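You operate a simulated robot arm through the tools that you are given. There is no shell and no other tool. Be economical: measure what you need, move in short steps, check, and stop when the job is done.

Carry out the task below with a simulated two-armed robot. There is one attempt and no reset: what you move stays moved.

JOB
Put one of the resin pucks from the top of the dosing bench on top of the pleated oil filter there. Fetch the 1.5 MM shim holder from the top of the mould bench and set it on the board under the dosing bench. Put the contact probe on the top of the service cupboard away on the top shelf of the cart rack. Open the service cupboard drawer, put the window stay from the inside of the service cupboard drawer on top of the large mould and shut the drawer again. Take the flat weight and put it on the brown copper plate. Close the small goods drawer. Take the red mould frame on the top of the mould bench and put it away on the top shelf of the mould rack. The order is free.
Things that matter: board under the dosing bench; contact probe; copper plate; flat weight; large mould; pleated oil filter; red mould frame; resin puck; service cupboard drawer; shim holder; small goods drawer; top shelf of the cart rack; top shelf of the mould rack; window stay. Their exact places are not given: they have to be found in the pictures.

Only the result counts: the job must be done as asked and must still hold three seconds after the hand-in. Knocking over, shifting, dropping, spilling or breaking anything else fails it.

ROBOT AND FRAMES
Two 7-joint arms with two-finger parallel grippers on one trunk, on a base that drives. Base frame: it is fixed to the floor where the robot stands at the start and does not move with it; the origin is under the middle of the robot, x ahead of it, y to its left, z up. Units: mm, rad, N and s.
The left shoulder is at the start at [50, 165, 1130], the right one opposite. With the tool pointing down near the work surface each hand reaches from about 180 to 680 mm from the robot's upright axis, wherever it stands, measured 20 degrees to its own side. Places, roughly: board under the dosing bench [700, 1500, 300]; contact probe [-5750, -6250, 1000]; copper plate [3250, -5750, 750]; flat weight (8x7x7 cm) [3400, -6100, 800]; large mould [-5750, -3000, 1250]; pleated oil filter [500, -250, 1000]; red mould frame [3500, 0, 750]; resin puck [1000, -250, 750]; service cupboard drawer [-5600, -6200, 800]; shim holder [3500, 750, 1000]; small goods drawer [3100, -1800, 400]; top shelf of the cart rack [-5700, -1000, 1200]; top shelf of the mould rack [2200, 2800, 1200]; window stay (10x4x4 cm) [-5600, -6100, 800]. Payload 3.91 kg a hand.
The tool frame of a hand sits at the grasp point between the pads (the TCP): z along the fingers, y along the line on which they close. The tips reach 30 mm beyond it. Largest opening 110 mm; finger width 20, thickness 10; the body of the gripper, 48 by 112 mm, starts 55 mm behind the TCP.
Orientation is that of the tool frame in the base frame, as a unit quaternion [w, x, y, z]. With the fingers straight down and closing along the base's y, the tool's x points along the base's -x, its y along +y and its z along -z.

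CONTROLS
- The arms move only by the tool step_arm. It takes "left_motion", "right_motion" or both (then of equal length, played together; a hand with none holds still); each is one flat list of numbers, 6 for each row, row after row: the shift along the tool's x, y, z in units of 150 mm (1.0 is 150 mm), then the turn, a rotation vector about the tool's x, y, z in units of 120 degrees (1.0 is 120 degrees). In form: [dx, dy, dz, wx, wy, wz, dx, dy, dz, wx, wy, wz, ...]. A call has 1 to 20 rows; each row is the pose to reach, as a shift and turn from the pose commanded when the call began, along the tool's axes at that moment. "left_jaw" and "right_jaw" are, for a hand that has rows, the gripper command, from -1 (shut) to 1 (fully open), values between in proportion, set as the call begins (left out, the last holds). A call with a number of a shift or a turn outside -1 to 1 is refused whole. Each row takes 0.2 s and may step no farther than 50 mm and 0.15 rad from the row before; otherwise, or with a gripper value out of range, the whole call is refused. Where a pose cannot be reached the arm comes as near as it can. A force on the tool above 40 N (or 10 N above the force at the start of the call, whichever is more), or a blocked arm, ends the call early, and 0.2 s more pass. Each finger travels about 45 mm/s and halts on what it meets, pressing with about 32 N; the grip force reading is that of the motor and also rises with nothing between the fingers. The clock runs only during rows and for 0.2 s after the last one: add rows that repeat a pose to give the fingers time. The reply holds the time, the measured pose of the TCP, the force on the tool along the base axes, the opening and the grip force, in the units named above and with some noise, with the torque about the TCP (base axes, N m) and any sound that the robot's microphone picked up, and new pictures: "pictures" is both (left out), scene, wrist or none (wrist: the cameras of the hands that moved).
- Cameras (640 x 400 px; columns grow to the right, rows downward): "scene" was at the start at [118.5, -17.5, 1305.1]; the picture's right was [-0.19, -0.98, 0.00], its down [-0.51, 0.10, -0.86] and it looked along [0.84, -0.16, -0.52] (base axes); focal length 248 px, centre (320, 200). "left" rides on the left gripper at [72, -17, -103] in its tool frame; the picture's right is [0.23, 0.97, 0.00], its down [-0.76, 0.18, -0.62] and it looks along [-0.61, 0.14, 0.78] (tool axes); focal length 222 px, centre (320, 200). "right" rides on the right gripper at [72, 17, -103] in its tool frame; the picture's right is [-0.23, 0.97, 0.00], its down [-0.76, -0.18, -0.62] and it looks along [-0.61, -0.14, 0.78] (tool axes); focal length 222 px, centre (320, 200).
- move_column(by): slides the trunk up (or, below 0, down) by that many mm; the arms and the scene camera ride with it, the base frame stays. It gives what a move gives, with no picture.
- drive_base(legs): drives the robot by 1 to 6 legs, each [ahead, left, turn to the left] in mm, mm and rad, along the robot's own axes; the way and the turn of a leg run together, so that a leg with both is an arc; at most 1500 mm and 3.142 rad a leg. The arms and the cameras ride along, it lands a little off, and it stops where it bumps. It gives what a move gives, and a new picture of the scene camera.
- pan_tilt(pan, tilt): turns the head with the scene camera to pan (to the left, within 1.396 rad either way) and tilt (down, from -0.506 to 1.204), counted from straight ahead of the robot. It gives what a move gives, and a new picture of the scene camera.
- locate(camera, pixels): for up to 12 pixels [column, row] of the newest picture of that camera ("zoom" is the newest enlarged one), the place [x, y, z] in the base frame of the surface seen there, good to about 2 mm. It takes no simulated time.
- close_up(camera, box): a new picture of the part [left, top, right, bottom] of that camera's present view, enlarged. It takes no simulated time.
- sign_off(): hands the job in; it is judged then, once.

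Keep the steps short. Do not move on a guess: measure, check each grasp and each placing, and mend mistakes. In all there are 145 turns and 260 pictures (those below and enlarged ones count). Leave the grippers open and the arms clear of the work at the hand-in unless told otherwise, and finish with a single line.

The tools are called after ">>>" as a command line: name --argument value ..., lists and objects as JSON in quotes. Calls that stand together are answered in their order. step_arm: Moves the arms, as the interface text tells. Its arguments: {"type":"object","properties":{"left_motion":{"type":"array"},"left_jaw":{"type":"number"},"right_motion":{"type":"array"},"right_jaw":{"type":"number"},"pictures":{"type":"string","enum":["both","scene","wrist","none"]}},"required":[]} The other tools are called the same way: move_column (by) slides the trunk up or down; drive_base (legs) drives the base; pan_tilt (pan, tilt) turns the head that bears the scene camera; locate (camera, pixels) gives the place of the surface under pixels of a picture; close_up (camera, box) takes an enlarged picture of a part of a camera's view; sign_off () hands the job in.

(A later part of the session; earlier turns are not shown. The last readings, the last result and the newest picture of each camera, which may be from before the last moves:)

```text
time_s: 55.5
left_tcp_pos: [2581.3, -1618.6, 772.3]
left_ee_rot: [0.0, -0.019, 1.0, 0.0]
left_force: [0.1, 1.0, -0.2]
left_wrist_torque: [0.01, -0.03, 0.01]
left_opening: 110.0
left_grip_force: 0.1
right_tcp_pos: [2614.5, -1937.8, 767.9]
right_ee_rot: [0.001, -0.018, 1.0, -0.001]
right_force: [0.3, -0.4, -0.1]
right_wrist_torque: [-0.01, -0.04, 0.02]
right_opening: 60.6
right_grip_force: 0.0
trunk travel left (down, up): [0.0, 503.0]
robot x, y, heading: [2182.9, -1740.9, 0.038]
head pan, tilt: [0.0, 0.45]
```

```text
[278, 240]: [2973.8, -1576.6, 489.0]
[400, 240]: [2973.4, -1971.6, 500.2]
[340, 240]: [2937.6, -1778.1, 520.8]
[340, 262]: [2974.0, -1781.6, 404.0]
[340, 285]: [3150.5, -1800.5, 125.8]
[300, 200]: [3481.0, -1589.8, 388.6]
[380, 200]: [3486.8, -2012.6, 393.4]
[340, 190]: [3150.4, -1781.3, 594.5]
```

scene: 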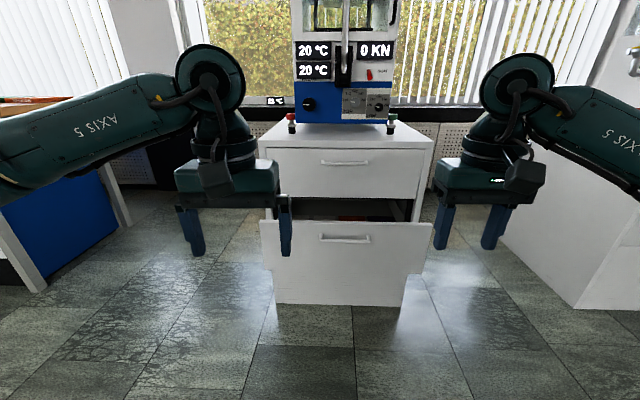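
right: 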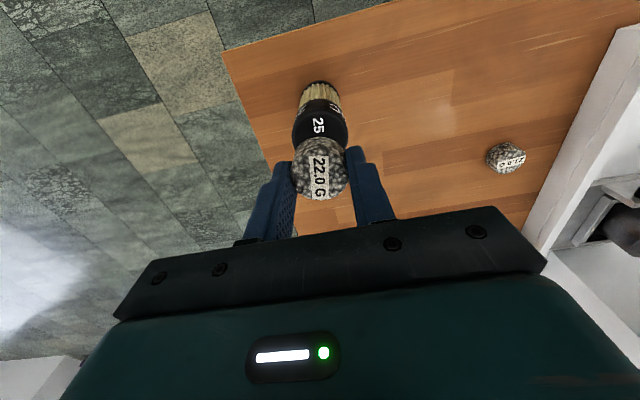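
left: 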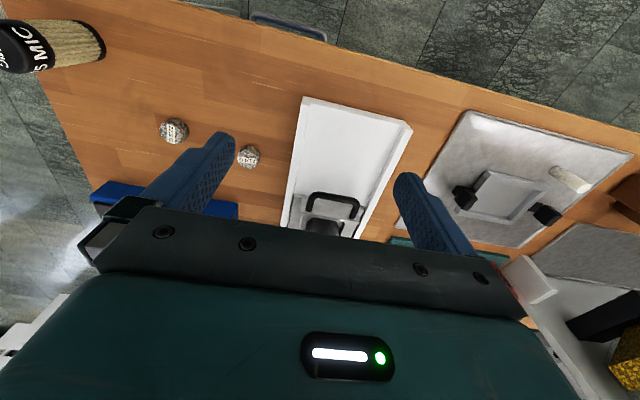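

Drawer front is at x=2974 and the cabinet face at 3150, so it is ~176 mm open. I drive 250 mm nearer, then tilt the left tool to point forward with jaws closed and push at z≈440 below the handle.

>>> drive_base --legs '[[250, 0, -0.038]]'

>>> step_arm --left_motion '[0, -0.08, 0.08, 0, -0.0625, 0, 0, -0.16, 0.16, 0, -0.125, 0, 0, -0.24, 0.24, 0, -0.1875, 0, 0, -0.32, 0.32, 0, -0.25, 0, 0, -0.4, 0.4, 0, -0.3125, 0, 0, -0.48, 0.48, 0, -0.375, 0, 0, -0.56, 0.56, 0, -0.4375, 0, 0, -0.64, 0.64, 0, -0.5, 0, 0, -0.72, 0.72, 0, -0.5625, 0, 0, -0.8, 0.8, 0, -0.625, 0, 0, -0.9, 0.9, 0, -0.6875, 0, 0, -1.0, 1.0, 0, -0.75, 0, 0, -1.0, 1.0, 0, -0.75, 0]' --left_jaw -1 --pictures "scene"

```text
time_s: 57.3
left_tcp_pos: [2837.5, -1632.4, 772.5]
left_ee_rot: [0.0, 0.002, 1.0, 0.0]
left_force: [0.5, 0.3, 0.0]
left_wrist_torque: [0.0, 0.01, -0.01]
left_opening: 110.0
left_grip_force: 0.2
right_tcp_pos: [2854.8, -1951.3, 768.5]
right_ee_rot: [-0.001, 0.002, 1.0, 0.0]
right_force: [0.2, -0.5, -0.5]
right_wrist_torque: [0.02, 0.02, -0.02]
right_opening: 60.7
right_grip_force: 0.1
trunk travel left (down, up): [0.0, 503.0]
robot x, y, heading: [2427.2, -1737.7, -0.001]
head pan, tilt: [0.0, 0.45]
```

scene: 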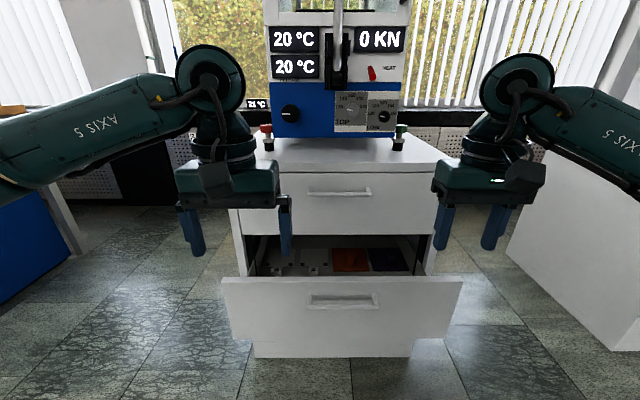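

```text
time_s: 60.1
left_tcp_pos: [2836.4, -1780.4, 623.4]
left_ee_rot: [0.707, 0.001, 0.707, -0.001]
left_force: [-0.7, -0.5, -0.1]
left_wrist_torque: [0.0, 0.01, -0.03]
left_opening: 0.0
left_grip_force: 32.1
right_tcp_pos: [2854.7, -1951.8, 767.3]
right_ee_rot: [0.0, 0.002, 1.0, 0.0]
right_force: [-0.3, -0.5, 0.0]
right_wrist_torque: [0.02, 0.03, 0.01]
right_opening: 60.3
right_grip_force: 0.0
trunk travel left (down, up): [0.0, 503.0]
robot x, y, heading: [2432.3, -1737.9, -0.007]
head pan, tilt: [0.0, 0.45]
```

scene: 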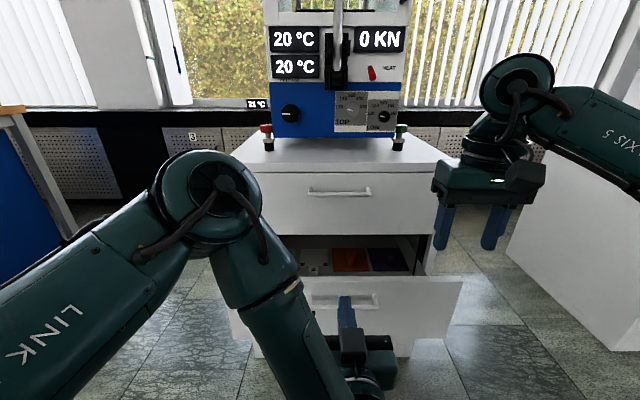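

Now down 150, then 33 more and forward.

>>> step_arm --left_motion '[0.3, 0, 0, 0, 0, 0, 0.6, 0, 0, 0, 0, 0, 0.9, 0, 0, 0, 0, 0, 1.0, 0, 0, 0, 0, 0]' --pictures "none"

>>> step_arm --left_motion '[0.22, 0, 0, 0, 0, 0, 0.22, 0, 0.2, 0, 0, 0, 0.22, 0, 0.4, 0, 0, 0, 0.22, 0, 0.6, 0, 0, 0, 0.22, 0, 0.65, 0, 0, 0]' --pictures "scene"

```text
time_s: 60.9
left_tcp_pos: [2833.5, -1798.9, 616.3]
left_ee_rot: [0.725, 0.009, 0.685, -0.066]
left_force: [-0.5, 0.2, 0.3]
left_wrist_torque: [-0.03, 0.03, -0.01]
left_opening: 0.0
left_grip_force: 31.8
left hand out of reach, approached as far as the arm can: row 2, 3
right_tcp_pos: [2850.6, -1947.7, 778.0]
right_ee_rot: [0.007, 0.002, 1.0, -0.003]
right_force: [-1.5, 0.3, 1.0]
right_wrist_torque: [-0.04, -0.1, 0.02]
right_opening: 60.6
right_grip_force: 0.0
trunk travel left (down, up): [0.0, 503.0]
robot x, y, heading: [2432.9, -1739.5, -0.008]
head pan, tilt: [0.0, 0.45]
stopped in row 3 (left hand): the arm was blocked; the commanded pose is now the measured one
```

```text
time_s: 61.6
left_tcp_pos: [2834.3, -1819.0, 595.7]
left_ee_rot: [0.681, 0.027, 0.723, -0.114]
left_force: [-0.3, -0.6, 0.0]
left_wrist_torque: [0.02, 0.01, 0.04]
left_opening: 0.0
left_grip_force: 32.1
right_tcp_pos: [2848.6, -1948.4, 777.3]
right_ee_rot: [0.006, 0.001, 1.0, -0.004]
right_force: [-0.7, 0.5, 0.6]
right_wrist_torque: [-0.05, -0.05, -0.04]
right_opening: 60.4
right_grip_force: 0.1
trunk travel left (down, up): [0.0, 503.0]
robot x, y, heading: [2432.9, -1736.7, -0.008]
head pan, tilt: [0.0, 0.45]
stopped in row 3 (left hand): the arm was blocked; the commanded pose is now the measured one
```

scene: 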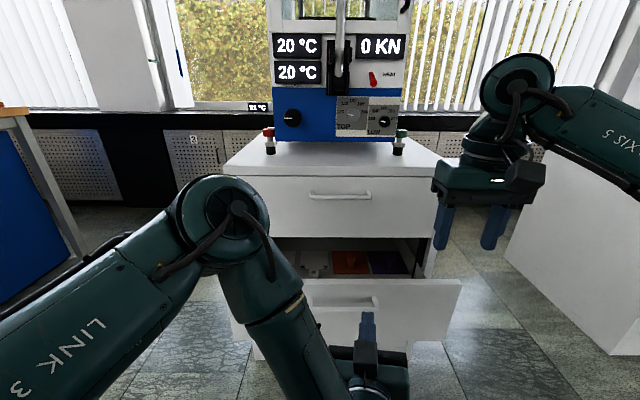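

The forward-pointing pose at this low height self-blocks. Instead I use a 30° tilt off vertical at y≈-1630 (left of the handle). First undo and re-orient.

>>> step_arm --left_motion '[-0.052, 0.129, -0.059, -0.0167, 0.067, 0, -0.105, 0.257, -0.117, -0.033, 0.134, 0.001, -0.157, 0.386, -0.176, -0.05, 0.201, 0.001, -0.209, 0.514, -0.235, -0.067, 0.269, 0.002, -0.261, 0.643, -0.294, -0.084, 0.336, 0.002, -0.314, 0.771, -0.352, -0.1, 0.403, 0.003, -0.366, 0.9, -0.411, -0.117, 0.47, 0.003, -0.366, 0.9, -0.411, -0.117, 0.47, 0.003]' --pictures "scene"

>>> locate --camera "scene" --pixels '[[240, 290], [240, 300], [260, 290], [440, 290], [440, 300], [310, 300], [380, 300], [250, 330]]'

```text
time_s: 63.4
left_tcp_pos: [2807.2, -1668.5, 620.6]
left_ee_rot: [0.255, -0.001, 0.967, 0.011]
left_force: [0.3, 0.0, 0.9]
left_wrist_torque: [-0.02, -0.01, -0.02]
left_opening: 0.0
left_grip_force: 31.6
right_tcp_pos: [2855.9, -1951.8, 768.1]
right_ee_rot: [-0.001, 0.002, 1.0, -0.001]
right_force: [-0.6, -0.9, 0.0]
right_wrist_torque: [-0.02, -0.02, -0.03]
right_opening: 60.9
right_grip_force: 0.1
trunk travel left (down, up): [0.0, 503.0]
robot x, y, heading: [2435.9, -1737.1, -0.009]
head pan, tilt: [0.0, 0.45]
```

scene: 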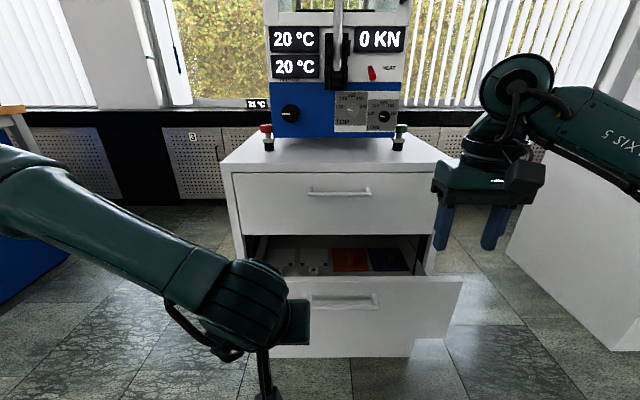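

```text
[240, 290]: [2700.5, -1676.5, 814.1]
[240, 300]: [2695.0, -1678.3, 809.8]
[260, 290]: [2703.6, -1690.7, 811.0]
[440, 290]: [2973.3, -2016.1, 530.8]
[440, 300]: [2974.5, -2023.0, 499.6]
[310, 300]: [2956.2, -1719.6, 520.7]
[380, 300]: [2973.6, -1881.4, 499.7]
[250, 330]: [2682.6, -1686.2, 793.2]
```

>>> step_arm --left_motion '[0.111, 0.084, 0.192, 0, 0, 0, 0.222, 0.169, 0.385, 0, 0, 0, 0.333, 0.253, 0.577, 0, 0, 0, 0.102, 0.253, 0.71, 0, 0, 0, -0.129, 0.253, 0.844, 0, 0, 0, -0.36, 0.253, 0.977, 0, 0, 0, -0.36, 0.253, 0.977, 0, 0, 0]' --pictures "scene"

```text
time_s: 65.0
left_tcp_pos: [2927.8, -1631.0, 521.2]
left_ee_rot: [0.255, -0.001, 0.967, 0.011]
left_force: [0.1, 0.3, -0.7]
left_wrist_torque: [0.02, 0.01, 0.05]
left_opening: 0.0
left_grip_force: 32.3
right_tcp_pos: [2854.8, -1952.1, 767.4]
right_ee_rot: [0.0, 0.003, 1.0, -0.001]
right_force: [0.1, 0.4, 0.4]
right_wrist_torque: [-0.01, 0.02, 0.01]
right_opening: 60.5
right_grip_force: 0.0
trunk travel left (down, up): [0.0, 503.0]
robot x, y, heading: [2430.5, -1738.6, -0.002]
head pan, tilt: [0.0, 0.45]
```

scene: 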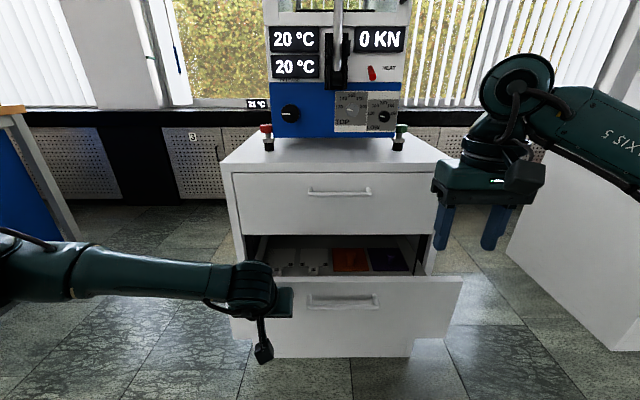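

Now push forward 150 mm in 20 mm steps.

>>> step_arm --left_motion '[-0.108, 0, 0.0625, 0, 0, 0, -0.217, 0, 0.125, 0, 0, 0, -0.325, 0, 0.1875, 0, 0, 0, -0.433, 0, 0.25, 0, 0, 0, -0.541, 0, 0.3125, 0, 0, 0, -0.65, 0, 0.375, 0, 0, 0, -0.758, 0, 0.4375, 0, 0, 0, -0.866, 0, 0.5, 0, 0, 0, -0.866, 0, 0.5, 0, 0, 0]' --pictures "scene"

```text
time_s: 67.0
left_tcp_pos: [3078.5, -1629.7, 519.5]
left_ee_rot: [0.255, -0.002, 0.967, 0.01]
left_force: [-0.1, 0.1, 0.2]
left_wrist_torque: [0.01, -0.03, 0.03]
left_opening: 0.0
left_grip_force: 32.4
right_tcp_pos: [2855.6, -1952.4, 767.5]
right_ee_rot: [-0.001, 0.002, 1.0, 0.0]
right_force: [-0.9, 0.1, 0.8]
right_wrist_torque: [0.01, 0.01, 0.02]
right_opening: 60.7
right_grip_force: 0.0
trunk travel left (down, up): [0.0, 503.0]
robot x, y, heading: [2435.3, -1735.8, -0.009]
head pan, tilt: [0.0, 0.45]
```

scene: 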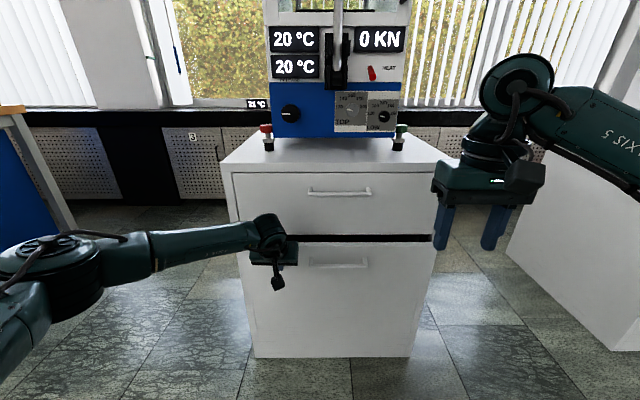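

Drawer is nearly shut. Push a further ~60 mm until it blocks.

>>> step_arm --left_motion '[-0.087, 0, 0.05, 0, 0, 0, -0.173, 0, 0.1, 0, 0, 0, -0.231, 0, 0.133, 0, 0, 0, -0.289, 0, 0.167, 0, 0, 0, -0.346, 0, 0.2, 0, 0, 0]' --pictures "none"

>>> close_up --camera "scene" --box '[210, 150, 460, 370]'

>>> locate --camera "scene" --pixels '[[340, 180], [340, 225], [345, 285], [410, 270], [260, 330]]'

```text
time_s: 68.1
left_tcp_pos: [3126.7, -1628.8, 518.1]
left_ee_rot: [0.248, -0.002, 0.969, 0.012]
left_force: [-10.2, -0.2, 4.2]
left_wrist_torque: [0.02, 0.16, -0.05]
left_opening: 0.0
left_grip_force: 31.9
right_tcp_pos: [2853.8, -1950.7, 768.6]
right_ee_rot: [0.0, 0.001, 1.0, 0.0]
right_force: [0.4, -0.6, -0.5]
right_wrist_torque: [0.0, -0.02, 0.0]
right_opening: 60.6
right_grip_force: 0.0
trunk travel left (down, up): [0.0, 503.0]
robot x, y, heading: [2430.8, -1735.6, -0.002]
head pan, tilt: [0.0, 0.45]
stopped in row 5 (left hand): the force on the tool passed its limit at 57 N (the readings are from after the stop); the commanded pose is now the measured one
```

```text
1.82 times, centred on (335, 260) of scene
```

zoom: 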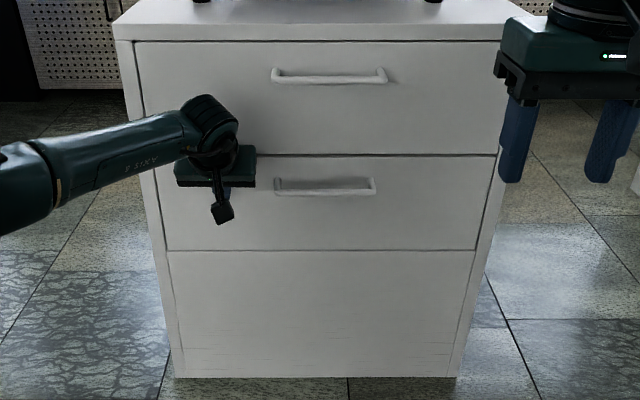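

```text
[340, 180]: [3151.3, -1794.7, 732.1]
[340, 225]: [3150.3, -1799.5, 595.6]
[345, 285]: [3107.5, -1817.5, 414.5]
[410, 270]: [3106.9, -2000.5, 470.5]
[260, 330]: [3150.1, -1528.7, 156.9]
```

It hit the stop and looks flush. Retreat 150 mm back and verify.

>>> step_arm --left_motion '[0.2, 0, -0.115, 0, 0, 0, 0.4, 0, -0.231, 0, 0, 0, 0.6, 0, -0.346, 0, 0, 0, 0.866, 0, -0.5, 0, 0, 0]' --pictures "scene"

>>> locate --camera "scene" --pixels '[[340, 180], [340, 225], [345, 280], [410, 270], [340, 320]]'

>>> move_column --by 450

```text
time_s: 69.1
left_tcp_pos: [2977.1, -1629.6, 520.1]
left_ee_rot: [0.249, -0.003, 0.969, 0.012]
left_force: [0.0, -0.5, 0.0]
left_wrist_torque: [-0.03, -0.01, 0.0]
left_opening: 0.0
left_grip_force: 31.5
right_tcp_pos: [2855.3, -1950.9, 768.4]
right_ee_rot: [0.0, 0.002, 1.0, 0.0]
right_force: [0.7, -0.6, -0.2]
right_wrist_torque: [-0.02, -0.02, 0.0]
right_opening: 60.3
right_grip_force: 0.0
trunk travel left (down, up): [0.0, 503.0]
robot x, y, heading: [2433.0, -1739.2, -0.002]
head pan, tilt: [0.0, 0.45]
```

scene: 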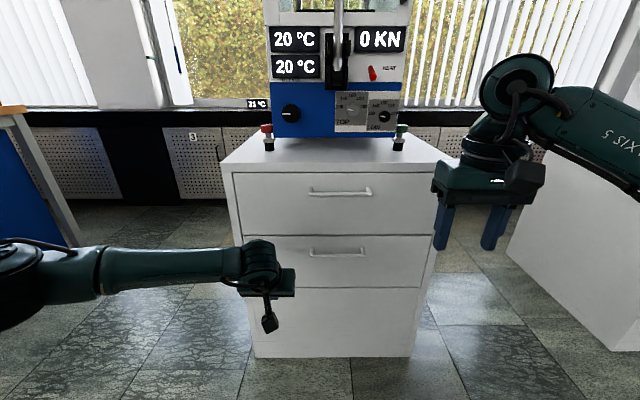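

```text
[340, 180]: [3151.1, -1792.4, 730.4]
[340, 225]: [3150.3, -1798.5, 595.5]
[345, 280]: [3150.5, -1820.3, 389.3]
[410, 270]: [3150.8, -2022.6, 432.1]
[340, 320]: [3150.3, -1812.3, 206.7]
```

```text
refused: 450 is not a number from -400 to 400
```

The small goods drawer is flush. Now raise the trunk, untilt the left hand, and drive toward the mould bench at left.

>>> move_column --by 350

>>> step_arm --left_motion '[0.2, 0, -0.11, 0, 0.06, 0, 0.4, 0, -0.22, 0, 0.12, 0, 0.6, 0, -0.33, 0, 0.18, 0, 0.8, 0, -0.45, 0, 0.24, 0]' --left_jaw 1 --pictures "none"

>>> drive_base --legs '[[-300, 0, 0], [0, 1400, 0], [0, 600, 0]]'

```text
time_s: 72.5
left_tcp_pos: [2977.4, -1630.1, 869.9]
left_ee_rot: [0.248, -0.003, 0.969, 0.014]
left_force: [-0.7, 0.8, -0.3]
left_wrist_torque: [0.01, -0.02, -0.01]
left_opening: 0.1
left_grip_force: 31.9
right_tcp_pos: [2855.0, -1951.4, 1116.6]
right_ee_rot: [0.0, 0.001, 1.0, 0.0]
right_force: [-0.2, -0.3, 0.6]
right_wrist_torque: [0.0, 0.01, 0.0]
right_opening: 60.5
right_grip_force: 0.2
trunk travel left (down, up): [-350.0, 153.0]
robot x, y, heading: [2426.6, -1738.5, -0.007]
head pan, tilt: [0.0, 0.45]
```

```text
time_s: 73.5
left_tcp_pos: [2838.6, -1630.6, 872.3]
left_ee_rot: [-0.002, -0.005, 1.0, 0.011]
left_force: [-0.6, -0.2, 0.7]
left_wrist_torque: [0.01, 0.0, 0.02]
left_opening: 86.5
left_grip_force: 0.1
right_tcp_pos: [2855.0, -1950.0, 1118.0]
right_ee_rot: [0.0, 0.002, 1.0, 0.0]
right_force: [0.1, 0.1, 0.6]
right_wrist_torque: [-0.04, -0.04, -0.02]
right_opening: 60.4
right_grip_force: 0.0
trunk travel left (down, up): [-350.0, 153.0]
robot x, y, heading: [2433.9, -1737.3, 0.001]
head pan, tilt: [0.0, 0.45]
```

```text
time_s: 92.9
left_tcp_pos: [2523.9, 371.3, 873.2]
left_ee_rot: [0.0, -0.019, 1.0, 0.011]
left_force: [-0.1, -0.1, -0.8]
left_wrist_torque: [0.0, -0.01, -0.03]
left_opening: 109.8
left_grip_force: 0.0
right_tcp_pos: [2548.8, 51.1, 1116.9]
right_ee_rot: [0.001, -0.012, 1.0, 0.0]
right_force: [-0.2, 0.0, -0.4]
right_wrist_torque: [0.01, -0.01, -0.01]
right_opening: 60.4
right_grip_force: 0.0
trunk travel left (down, up): [-350.0, 153.0]
robot x, y, heading: [2118.9, 252.7, 0.022]
head pan, tilt: [0.0, 0.45]
```

scene: 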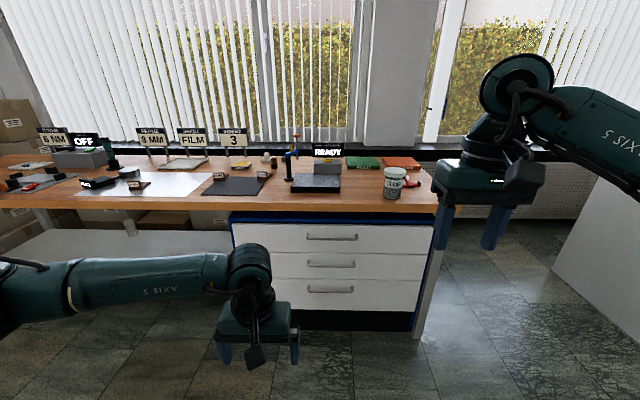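

Good view of the mould bench. Enlarge to identify the red mould frame and the 1.5 MM shim holder.

>>> close_up --camera "scene" --box '[0, 120, 220, 225]'

>>> close_up --camera "scene" --box '[210, 120, 440, 225]'

>>> locate --camera "scene" --pixels '[[402, 163], [320, 208], [365, 162], [225, 178], [138, 184], [90, 184], [200, 120], [430, 205], [320, 182], [35, 180], [100, 205], [128, 228]]'

```text
2.91 times, centred on (110, 172) of scene
```

zoom: 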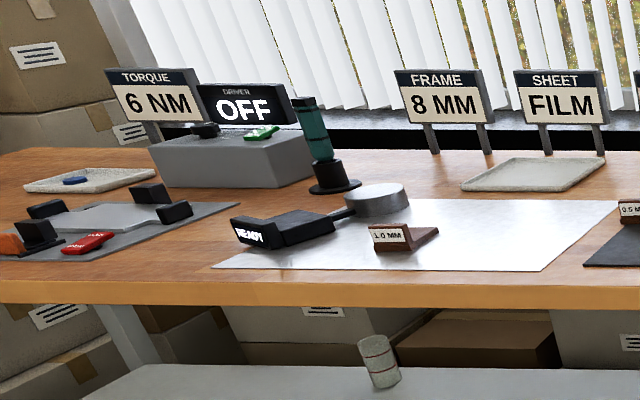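

```text
2.78 times, centred on (325, 172) of scene
```

zoom: 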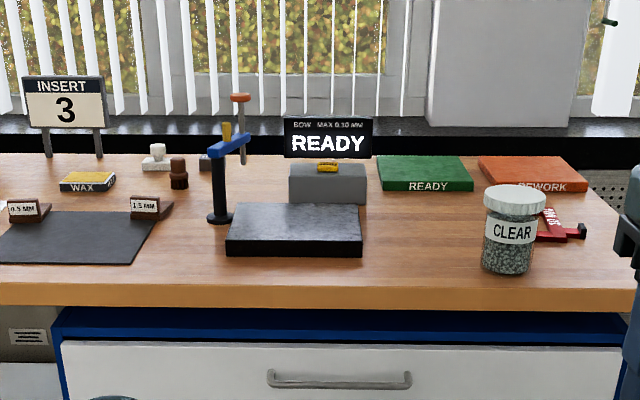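

```text
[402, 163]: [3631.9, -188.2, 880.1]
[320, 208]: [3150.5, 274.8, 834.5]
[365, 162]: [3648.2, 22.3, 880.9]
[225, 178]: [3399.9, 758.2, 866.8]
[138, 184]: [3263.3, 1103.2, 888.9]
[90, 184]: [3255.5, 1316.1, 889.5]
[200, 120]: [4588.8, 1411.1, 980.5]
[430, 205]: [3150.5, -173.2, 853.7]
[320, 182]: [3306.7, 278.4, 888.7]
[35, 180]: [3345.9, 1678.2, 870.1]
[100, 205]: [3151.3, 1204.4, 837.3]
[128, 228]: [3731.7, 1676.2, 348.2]
```

Bench top is z≈866, front edge x=3150. Left hand must go up first. Then drive nearer.

>>> step_arm --left_motion '[0, 0, -0.33, 0, 0, 0, 0, 0, -0.66, 0, 0, 0, 0, 0, -1.0, 0, 0, 0]' --pictures "none"

>>> step_arm --left_motion '[0, 0, -0.33, 0, 0, 0, 0, 0, -0.66, 0, 0, 0, 0, 0, -0.9, 0, 0, 0]' --pictures "none"

>>> drive_base --legs '[[630, 50, -0.022]]'

>>> pan_tilt --pan -0.2 --tilt 0.6

```text
refused: row 3 steps farther than a row can; nothing moved
```

```text
time_s: 93.7
left_tcp_pos: [2524.0, 367.7, 1011.3]
left_ee_rot: [-0.001, -0.019, 1.0, 0.013]
left_force: [-0.2, -0.1, -0.3]
left_wrist_torque: [-0.01, 0.03, 0.0]
left_opening: 109.9
left_grip_force: 0.2
right_tcp_pos: [2547.1, 51.8, 1116.9]
right_ee_rot: [0.0, -0.013, 1.0, 0.0]
right_force: [0.3, -0.4, -0.5]
right_wrist_torque: [0.01, 0.01, 0.02]
right_opening: 60.7
right_grip_force: 0.0
trunk travel left (down, up): [-350.0, 153.0]
robot x, y, heading: [2122.4, 254.4, 0.022]
head pan, tilt: [0.0, 0.45]
```

```text
time_s: 97.3
left_tcp_pos: [3173.4, 399.8, 1010.9]
left_ee_rot: [-0.001, 0.005, 1.0, 0.012]
left_force: [0.5, -0.1, 0.9]
left_wrist_torque: [0.0, -0.01, -0.01]
left_opening: 109.9
left_grip_force: 0.0
right_tcp_pos: [3183.0, 81.3, 1118.4]
right_ee_rot: [-0.001, 0.011, 1.0, 0.0]
right_force: [-0.6, 0.9, -0.5]
right_wrist_torque: [-0.02, -0.04, -0.01]
right_opening: 60.4
right_grip_force: 0.1
trunk travel left (down, up): [-350.0, 153.0]
robot x, y, heading: [2765.9, 305.8, -0.026]
head pan, tilt: [0.0, 0.45]
```

scene: 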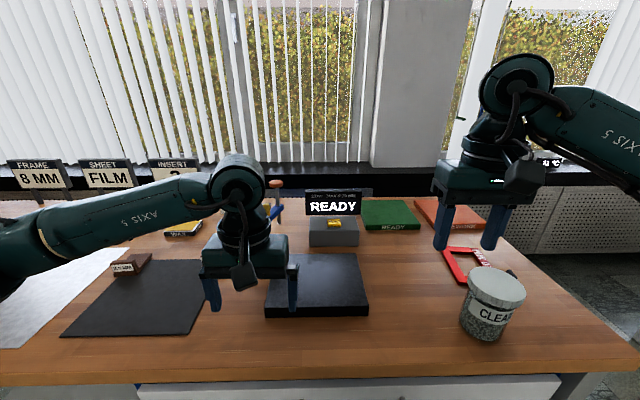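

```text
time_s: 98.0
left_tcp_pos: [3171.5, 399.3, 1010.0]
left_ee_rot: [-0.001, 0.004, 1.0, 0.011]
left_force: [0.4, 0.3, 1.0]
left_wrist_torque: [0.01, -0.01, 0.04]
left_opening: 110.1
left_grip_force: 0.1
right_tcp_pos: [3181.9, 81.8, 1118.8]
right_ee_rot: [0.0, 0.011, 1.0, 0.0]
right_force: [0.2, 0.6, 0.5]
right_wrist_torque: [0.01, 0.0, -0.01]
right_opening: 60.2
right_grip_force: 0.1
trunk travel left (down, up): [-350.0, 153.0]
robot x, y, heading: [2767.9, 303.2, -0.019]
head pan, tilt: [-0.201, 0.6]
```

scene: 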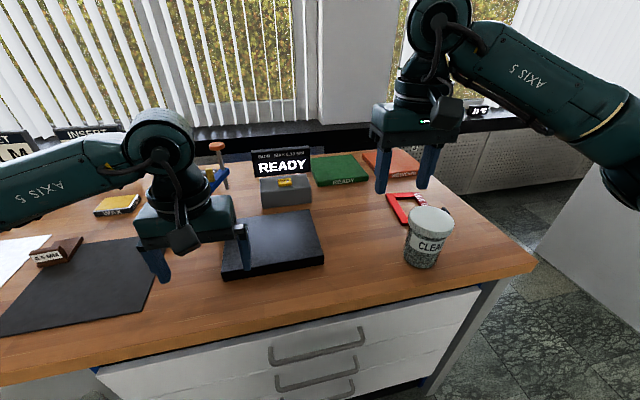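

The red frame lies at about (410,210) next to the CLEAR jar. Zoom and measure.

>>> close_up --camera "scene" --box '[370, 170, 490, 275]'

>>> locate --camera "zoom" --pixels '[[90, 125], [205, 120], [150, 185], [110, 150], [225, 130], [255, 130], [300, 160], [300, 230], [350, 170], [240, 160], [420, 220], [130, 170]]'

```text
3.81 times, centred on (430, 222) of scene
```

zoom: 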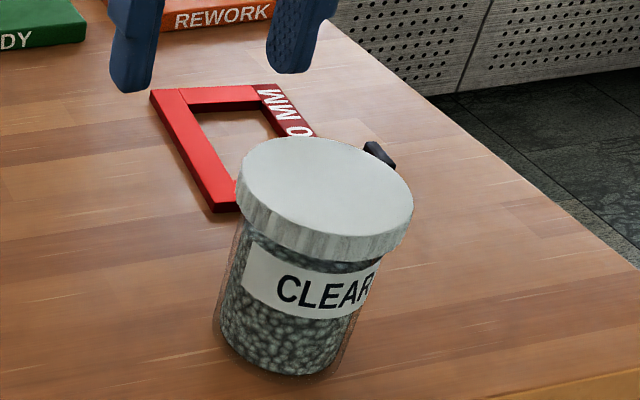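

```text
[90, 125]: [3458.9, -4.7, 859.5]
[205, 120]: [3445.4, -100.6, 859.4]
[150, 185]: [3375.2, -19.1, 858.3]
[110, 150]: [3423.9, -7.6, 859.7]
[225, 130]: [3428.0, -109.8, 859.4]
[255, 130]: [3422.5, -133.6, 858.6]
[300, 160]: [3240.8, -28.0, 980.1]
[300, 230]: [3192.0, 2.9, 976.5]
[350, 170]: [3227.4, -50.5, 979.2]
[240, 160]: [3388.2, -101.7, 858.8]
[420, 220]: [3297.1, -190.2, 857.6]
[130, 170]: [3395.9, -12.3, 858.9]
```

>>> step_arm --right_motion '[0, -0.3, 0, 0, 0, 0, 0, -0.6, 0, 0, 0, 0, 0, -0.87, 0, 0, 0, 0, 0, -0.87, 0, 0, 0, 0]' --right_jaw 1 --pictures "wrist"

>>> close_up --camera "right" --box '[200, 80, 440, 230]'

```text
time_s: 99.0
left_tcp_pos: [3172.3, 399.6, 1008.9]
left_ee_rot: [0.0, 0.005, 1.0, 0.011]
left_force: [-0.3, 0.9, 0.7]
left_wrist_torque: [0.0, 0.01, 0.01]
left_opening: 109.9
left_grip_force: 0.1
right_tcp_pos: [3178.3, -49.7, 1115.4]
right_ee_rot: [0.0, 0.01, 1.0, 0.0]
right_force: [0.0, -0.7, -0.8]
right_wrist_torque: [0.0, -0.02, 0.0]
right_opening: 110.1
right_grip_force: 0.1
trunk travel left (down, up): [-350.0, 153.0]
robot x, y, heading: [2763.4, 301.5, -0.028]
head pan, tilt: [-0.201, 0.6]
```

right: 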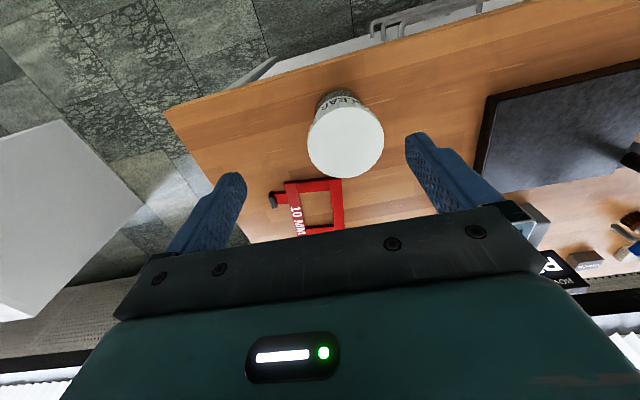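

```text
2.67 times, centred on (320, 155) of right
```

zoom: 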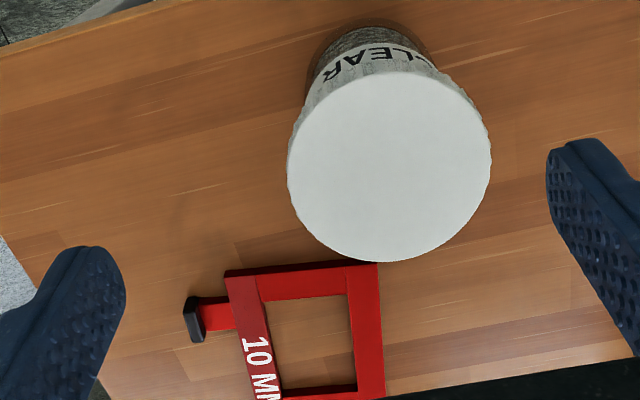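

>>> locate --camera "zoom" --pixels '[[232, 282], [372, 272], [378, 390], [262, 380], [240, 320], [215, 318], [192, 320], [367, 330], [310, 340], [300, 285], [310, 395], [170, 320]]'

>>> locate --camera "right" --pixels '[[345, 120], [345, 170], [312, 145], [380, 145], [338, 225], [315, 229]]'

```text
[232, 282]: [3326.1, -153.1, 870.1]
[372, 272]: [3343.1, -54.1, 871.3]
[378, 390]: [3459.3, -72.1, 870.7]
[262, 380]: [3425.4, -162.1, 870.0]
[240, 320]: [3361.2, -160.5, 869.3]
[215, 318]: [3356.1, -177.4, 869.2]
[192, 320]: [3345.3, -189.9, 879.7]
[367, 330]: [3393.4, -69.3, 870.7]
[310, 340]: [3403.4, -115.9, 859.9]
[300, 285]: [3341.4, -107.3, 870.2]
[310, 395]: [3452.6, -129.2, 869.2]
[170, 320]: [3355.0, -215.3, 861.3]
```

```text
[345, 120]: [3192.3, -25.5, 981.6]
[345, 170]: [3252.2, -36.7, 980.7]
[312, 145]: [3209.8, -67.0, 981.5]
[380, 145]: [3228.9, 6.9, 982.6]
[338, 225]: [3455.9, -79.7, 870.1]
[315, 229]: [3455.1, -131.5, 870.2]
```

Frame: table z 859, top 870, left bar centred about (3393,-66), jar lid at (3225,-25) r≈40 top 981. I shift the base right 250 mm to bring it in reach, and raise the left hand.

>>> step_arm --left_motion '[0, 0, -0.3, 0, 0, 0, 0, 0, -0.6, 0, 0, 0, 0, 0, -0.7, 0, 0, 0]' --pictures "none"

>>> drive_base --legs '[[25, -250, 0.025]]'

>>> step_arm --right_motion '[-0.2, 0.2, 0, 0, 0, 0, -0.4, 0.4, 0, 0, 0, 0, -0.6, 0.6, 0, 0, 0, 0, -0.6, 0.8, 0, 0, 0, 0, -0.6, 0.8, 0, 0, 0, 0]' --pictures "wrist"

```text
time_s: 99.8
left_tcp_pos: [3174.1, 398.1, 1115.5]
left_ee_rot: [-0.001, 0.005, 1.0, 0.012]
left_force: [-0.1, 0.4, -0.1]
left_wrist_torque: [0.01, 0.01, 0.04]
left_opening: 110.3
left_grip_force: 0.0
right_tcp_pos: [3177.9, -50.3, 1115.4]
right_ee_rot: [0.0, 0.011, 1.0, 0.0]
right_force: [-0.6, -0.1, -0.1]
right_wrist_torque: [0.02, 0.01, -0.03]
right_opening: 110.2
right_grip_force: 0.1
trunk travel left (down, up): [-350.0, 153.0]
robot x, y, heading: [2763.3, 302.8, -0.025]
head pan, tilt: [-0.201, 0.6]
```

```text
time_s: 102.6
left_tcp_pos: [3195.2, 160.8, 1114.6]
left_ee_rot: [0.0, -0.009, 1.0, 0.012]
left_force: [-0.8, -0.2, 0.7]
left_wrist_torque: [0.01, 0.01, 0.0]
left_opening: 110.2
left_grip_force: 0.1
right_tcp_pos: [3211.0, -286.1, 1114.8]
right_ee_rot: [0.0, -0.003, 1.0, 0.0]
right_force: [0.0, -0.6, -0.5]
right_wrist_torque: [0.02, -0.01, -0.02]
right_opening: 110.1
right_grip_force: 0.1
trunk travel left (down, up): [-350.0, 153.0]
robot x, y, heading: [2785.4, 57.6, 0.005]
head pan, tilt: [-0.201, 0.6]
```

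scene: 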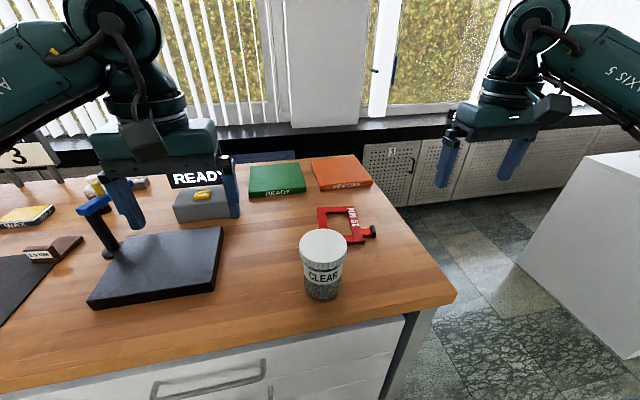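

```text
time_s: 103.8
left_tcp_pos: [3196.6, 161.2, 1114.6]
left_ee_rot: [-0.001, -0.008, 1.0, 0.012]
left_force: [-0.7, -0.5, 0.0]
left_wrist_torque: [0.01, 0.0, -0.04]
left_opening: 109.9
left_grip_force: 0.1
right_tcp_pos: [3301.3, -164.4, 1115.2]
right_ee_rot: [0.0, -0.002, 1.0, 0.0]
right_force: [0.0, 0.3, 0.6]
right_wrist_torque: [-0.01, 0.01, -0.01]
right_opening: 110.0
right_grip_force: 0.2
trunk travel left (down, up): [-350.0, 153.0]
robot x, y, heading: [2787.8, 58.6, 0.006]
head pan, tilt: [-0.201, 0.6]
```

right: 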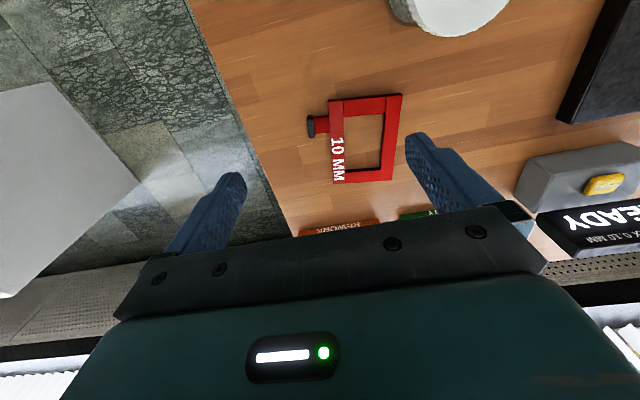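

>>> close_up --camera "right" --box '[290, 80, 430, 200]'

>>> locate --camera "right" --pixels '[[390, 98], [399, 98], [383, 140], [394, 140], [384, 177], [391, 177], [336, 177], [333, 105], [388, 120], [386, 160], [360, 105], [360, 177]]'

```text
3.33 times, centred on (360, 140) of right
```

zoom: 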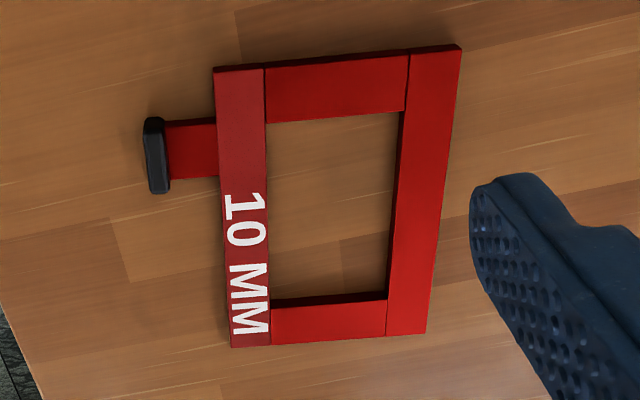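

```text
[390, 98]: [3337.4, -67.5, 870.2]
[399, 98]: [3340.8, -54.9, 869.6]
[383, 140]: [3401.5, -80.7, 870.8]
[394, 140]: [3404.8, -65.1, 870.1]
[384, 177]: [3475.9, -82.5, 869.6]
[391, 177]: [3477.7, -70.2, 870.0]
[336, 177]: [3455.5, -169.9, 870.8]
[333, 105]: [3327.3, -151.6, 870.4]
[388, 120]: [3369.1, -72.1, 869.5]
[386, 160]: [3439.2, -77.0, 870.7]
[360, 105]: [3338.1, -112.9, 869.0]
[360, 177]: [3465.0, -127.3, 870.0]
```

Left bar: mid at (3403,-70), 22 mm wide, bar turned -0.116 rad. I move above it with the wrist turned to match, opening ~56 mm.

>>> step_arm --right_motion '[-0.17, 0.158, 0.1, 0, 0, 0.02, -0.34, 0.315, 0.25, 0, 0, 0.04, -0.51, 0.472, 0.45, 0, 0, 0.055, -0.68, 0.63, 0.667, 0, 0, 0.055, -0.68, 0.63, 0.667, 0, 0, 0.055, -0.68, 0.63, 0.667, 0, 0, 0.055]' --right_jaw 0.02 --pictures "wrist"

>>> close_up --camera "right" --box '[200, 60, 440, 210]'

```text
time_s: 105.2
left_tcp_pos: [3193.5, 162.2, 1114.8]
left_ee_rot: [-0.001, -0.008, 1.0, 0.012]
left_force: [0.0, 0.3, -0.1]
left_wrist_torque: [0.0, 0.01, -0.01]
left_opening: 110.0
left_grip_force: 0.1
right_tcp_pos: [3400.4, -70.9, 1013.9]
right_ee_rot: [-0.001, 0.055, 0.998, 0.001]
right_force: [0.1, 0.0, 1.3]
right_wrist_torque: [0.01, -0.02, 0.0]
right_opening: 56.1
right_grip_force: 0.1
trunk travel left (down, up): [-350.0, 153.0]
robot x, y, heading: [2785.8, 55.6, 0.003]
head pan, tilt: [-0.201, 0.6]
```

right: 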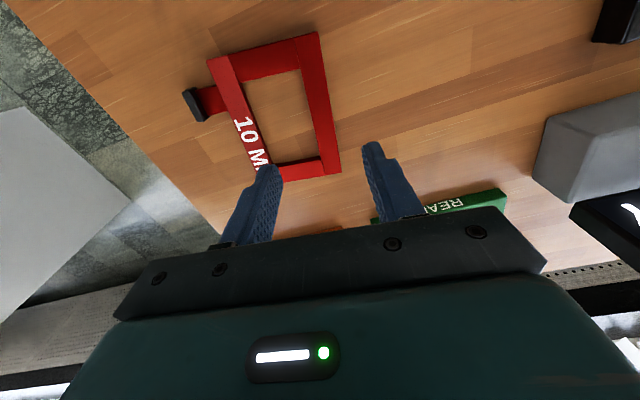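

```text
2.67 times, centred on (320, 135) of right
```

zoom: 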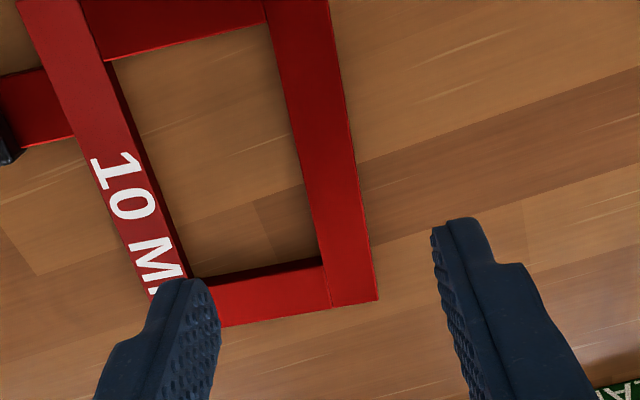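

>>> locate --camera "zoom" --pixels '[[270, 30], [328, 30], [312, 200], [362, 200], [332, 300], [375, 296], [292, 120], [345, 120], [40, 30], [140, 270], [440, 230], [205, 290]]'

```text
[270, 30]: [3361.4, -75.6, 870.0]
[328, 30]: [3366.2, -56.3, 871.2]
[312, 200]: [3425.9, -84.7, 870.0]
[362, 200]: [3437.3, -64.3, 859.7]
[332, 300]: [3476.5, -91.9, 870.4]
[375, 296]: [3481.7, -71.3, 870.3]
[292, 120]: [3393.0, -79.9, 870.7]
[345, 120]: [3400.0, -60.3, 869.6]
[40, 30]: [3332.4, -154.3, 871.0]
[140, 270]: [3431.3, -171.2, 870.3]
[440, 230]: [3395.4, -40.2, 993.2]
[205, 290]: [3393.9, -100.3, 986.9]
```

Aligned (bar mid y=-70.5 at x=3400). Descend to TCP z≈891 and grip.

>>> step_arm --right_motion '[0, 0, 0.25, 0, 0, 0.01, 0, 0, 0.5, 0, 0, 0.01, 0, 0, 0.7, 0, 0, 0.01, 0, 0, 0.78, 0, 0, 0.01, 0, 0, 0.82, 0, 0, 0.01, 0, 0, 0.82, 0, 0, 0.01]' --pictures "wrist"

>>> step_arm --right_motion '[0, 0, 0, 0, 0, 0, 0, 0, 0, 0, 0, 0, 0, 0, 0, 0, 0, 0, 0, 0, 0, 0, 0, 0, 0, 0, 0, 0, 0, 0]' --right_jaw -1 --pictures "none"

>>> step_arm --right_motion '[0, 0, -0.04, 0, 0, 0, 0, 0, -0.1, 0, 0, 0, 0, 0, -0.2, 0, 0, 0, 0, 0, -0.2, 0, 0, 0]' --pictures "both"

```text
time_s: 106.6
left_tcp_pos: [3195.4, 161.1, 1115.2]
left_ee_rot: [-0.001, -0.009, 1.0, 0.011]
left_force: [-0.7, 0.0, -0.1]
left_wrist_torque: [0.0, -0.03, -0.01]
left_opening: 110.0
left_grip_force: 0.0
right_tcp_pos: [3400.2, -70.8, 893.4]
right_ee_rot: [-0.001, 0.066, 0.998, 0.0]
right_force: [-0.1, 0.4, 0.1]
right_wrist_torque: [0.01, -0.03, 0.01]
right_opening: 56.0
right_grip_force: 0.1
trunk travel left (down, up): [-350.0, 153.0]
robot x, y, heading: [2786.3, 56.6, 0.003]
head pan, tilt: [-0.201, 0.6]
```

right: 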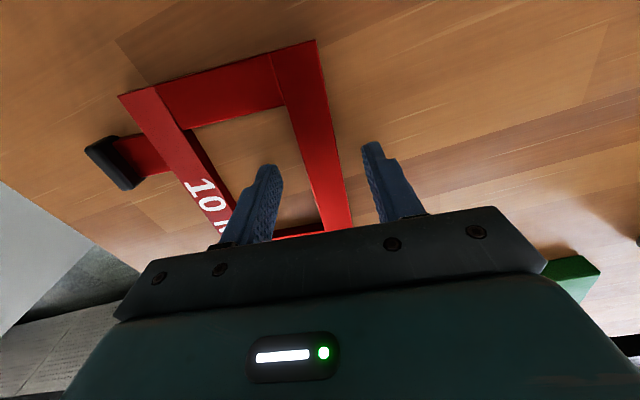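

```text
time_s: 107.8
left_tcp_pos: [3194.9, 161.0, 1114.7]
left_ee_rot: [-0.001, -0.008, 1.0, 0.012]
left_force: [-0.7, 0.3, -0.2]
left_wrist_torque: [0.0, -0.01, 0.04]
left_opening: 110.1
left_grip_force: 0.0
right_tcp_pos: [3400.1, -72.2, 894.1]
right_ee_rot: [0.0, 0.067, 0.998, 0.0]
right_force: [0.1, 2.2, -0.4]
right_wrist_torque: [0.05, -0.02, 0.01]
right_opening: 22.6
right_grip_force: 31.7
trunk travel left (down, up): [-350.0, 153.0]
robot x, y, heading: [2787.3, 58.3, 0.001]
head pan, tilt: [-0.201, 0.6]
```

```text
time_s: 108.8
left_tcp_pos: [3194.4, 160.9, 1114.4]
left_ee_rot: [-0.001, -0.009, 1.0, 0.012]
left_force: [0.1, 0.0, 0.4]
left_wrist_torque: [0.03, -0.01, 0.0]
left_opening: 109.9
left_grip_force: 0.1
right_tcp_pos: [3400.3, -71.1, 921.4]
right_ee_rot: [0.001, 0.066, 0.998, 0.0]
right_force: [0.9, 0.1, -3.8]
right_wrist_torque: [0.14, -0.03, -0.03]
right_opening: 22.3
right_grip_force: 32.0
trunk travel left (down, up): [-350.0, 153.0]
robot x, y, heading: [2786.1, 59.4, 0.0]
head pan, tilt: [-0.201, 0.6]
```

scene: 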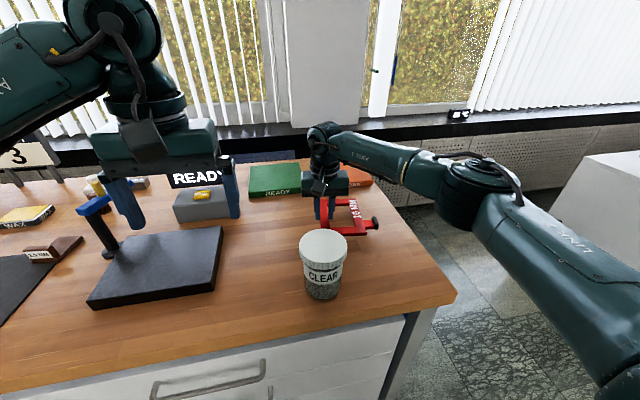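
right: 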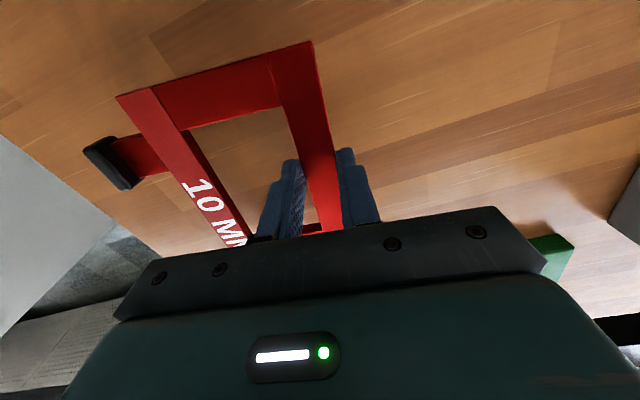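

Held (4 N). Lift gently.

>>> step_arm --right_motion '[0, 0, -0.1, 0, 0, 0, 0, 0, -0.25, 0, 0, 0, 0, 0, -0.4, 0, 0, 0, 0, 0, -0.55, 0, 0, 0, 0, 0, -0.7, 0, 0, 0, 0, 0, -0.85, 0, 0, 0, 0, 0, -1.0, 0, 0, 0, 0, 0, -1.0, 0, 0, 0]' --pictures "none"

>>> step_arm --right_motion '[0, 0, -0.1, 0, 0, 0, 0.08, 0, -0.2, 0, 0, 0, 0.2, 0, -0.3, 0, 0, 0, 0.35, 0, -0.35, 0, 0, 0, 0.5, 0, -0.35, 0, 0, 0, 0.65, 0, -0.35, 0, 0, 0, 0.8, 0, -0.35, 0, 0, 0, 0.95, 0, -0.35, 0, 0, 0, 1.0, 0, -0.35, 0, 0, 0, 1.0, 0, -0.35, 0, 0, 0]' --pictures "wrist"

>>> pan_tilt --pan 0.4 --tilt 0.5

```text
time_s: 110.6
left_tcp_pos: [3195.9, 161.0, 1114.1]
left_ee_rot: [-0.001, -0.009, 1.0, 0.011]
left_force: [-0.5, 0.1, -0.1]
left_wrist_torque: [0.03, 0.0, 0.01]
left_opening: 109.8
left_grip_force: 0.0
right_tcp_pos: [3402.5, -73.6, 1072.4]
right_ee_rot: [-0.001, 0.066, 0.998, 0.0]
right_force: [-0.4, 0.6, -2.8]
right_wrist_torque: [0.15, 0.01, -0.04]
right_opening: 22.8
right_grip_force: 32.5
trunk travel left (down, up): [-350.0, 153.0]
robot x, y, heading: [2790.0, 57.1, 0.004]
head pan, tilt: [-0.201, 0.6]
```

```text
time_s: 112.8
left_tcp_pos: [3195.0, 161.6, 1115.0]
left_ee_rot: [0.0, -0.009, 1.0, 0.011]
left_force: [-0.4, -0.5, -0.5]
left_wrist_torque: [-0.01, 0.01, -0.02]
left_opening: 109.8
left_grip_force: 0.1
right_tcp_pos: [3251.2, -51.4, 1123.6]
right_ee_rot: [0.0, 0.067, 0.998, 0.0]
right_force: [0.1, 0.0, -2.5]
right_wrist_torque: [0.15, -0.03, 0.03]
right_opening: 22.6
right_grip_force: 32.1
trunk travel left (down, up): [-350.0, 153.0]
robot x, y, heading: [2788.8, 58.8, 0.004]
head pan, tilt: [-0.201, 0.6]
```

right: 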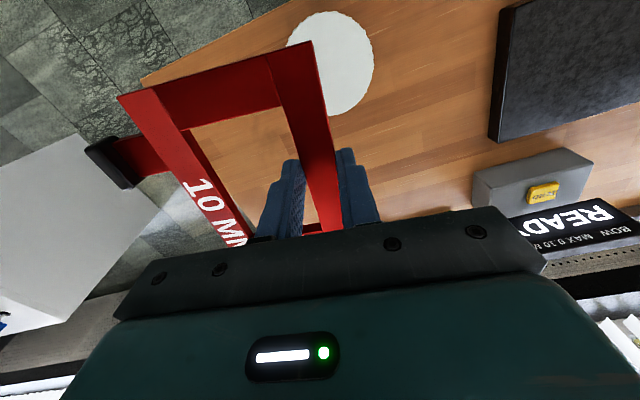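

```text
time_s: 113.8
left_tcp_pos: [3194.4, 160.9, 1115.4]
left_ee_rot: [-0.001, -0.008, 1.0, 0.011]
left_force: [-0.6, 0.2, -0.5]
left_wrist_torque: [-0.01, 0.0, 0.01]
left_opening: 110.2
left_grip_force: 0.0
right_tcp_pos: [3254.2, -51.4, 1123.8]
right_ee_rot: [0.0, 0.066, 0.998, 0.0]
right_force: [-0.4, 0.8, -1.9]
right_wrist_torque: [0.14, 0.05, -0.02]
right_opening: 22.6
right_grip_force: 32.1
trunk travel left (down, up): [-350.0, 153.0]
robot x, y, heading: [2788.5, 57.9, 0.003]
head pan, tilt: [0.4, 0.499]
```

scene: 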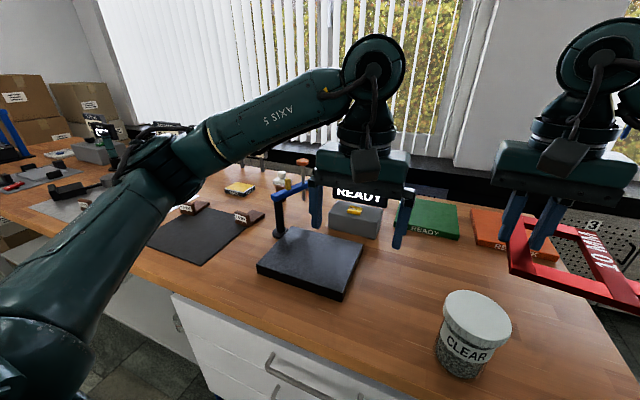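

>>> close_up --camera "scene" --box '[140, 140, 340, 265]'

>>> locate --camera "zoom" --pixels '[[500, 150], [440, 200], [522, 65], [180, 210], [345, 235], [390, 230], [325, 225], [325, 250], [360, 225], [230, 270]]'

```text
3.20 times, centred on (240, 202) of scene
```

zoom: 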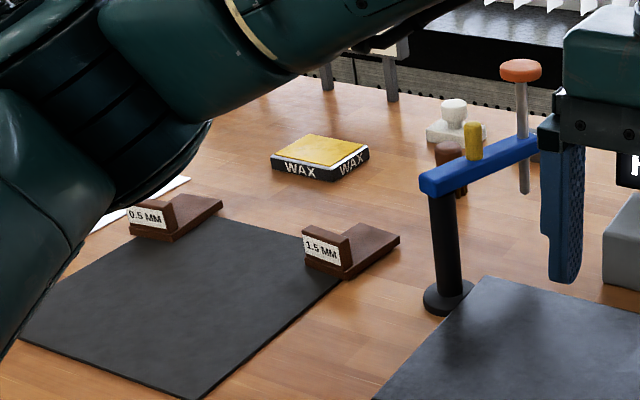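

```text
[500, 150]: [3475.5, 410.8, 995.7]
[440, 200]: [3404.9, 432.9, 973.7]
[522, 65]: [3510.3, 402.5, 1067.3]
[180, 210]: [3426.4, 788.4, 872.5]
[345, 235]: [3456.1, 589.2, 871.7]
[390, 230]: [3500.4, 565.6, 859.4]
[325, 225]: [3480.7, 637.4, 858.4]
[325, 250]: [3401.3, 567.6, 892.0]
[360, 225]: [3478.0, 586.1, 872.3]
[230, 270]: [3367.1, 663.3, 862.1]
```

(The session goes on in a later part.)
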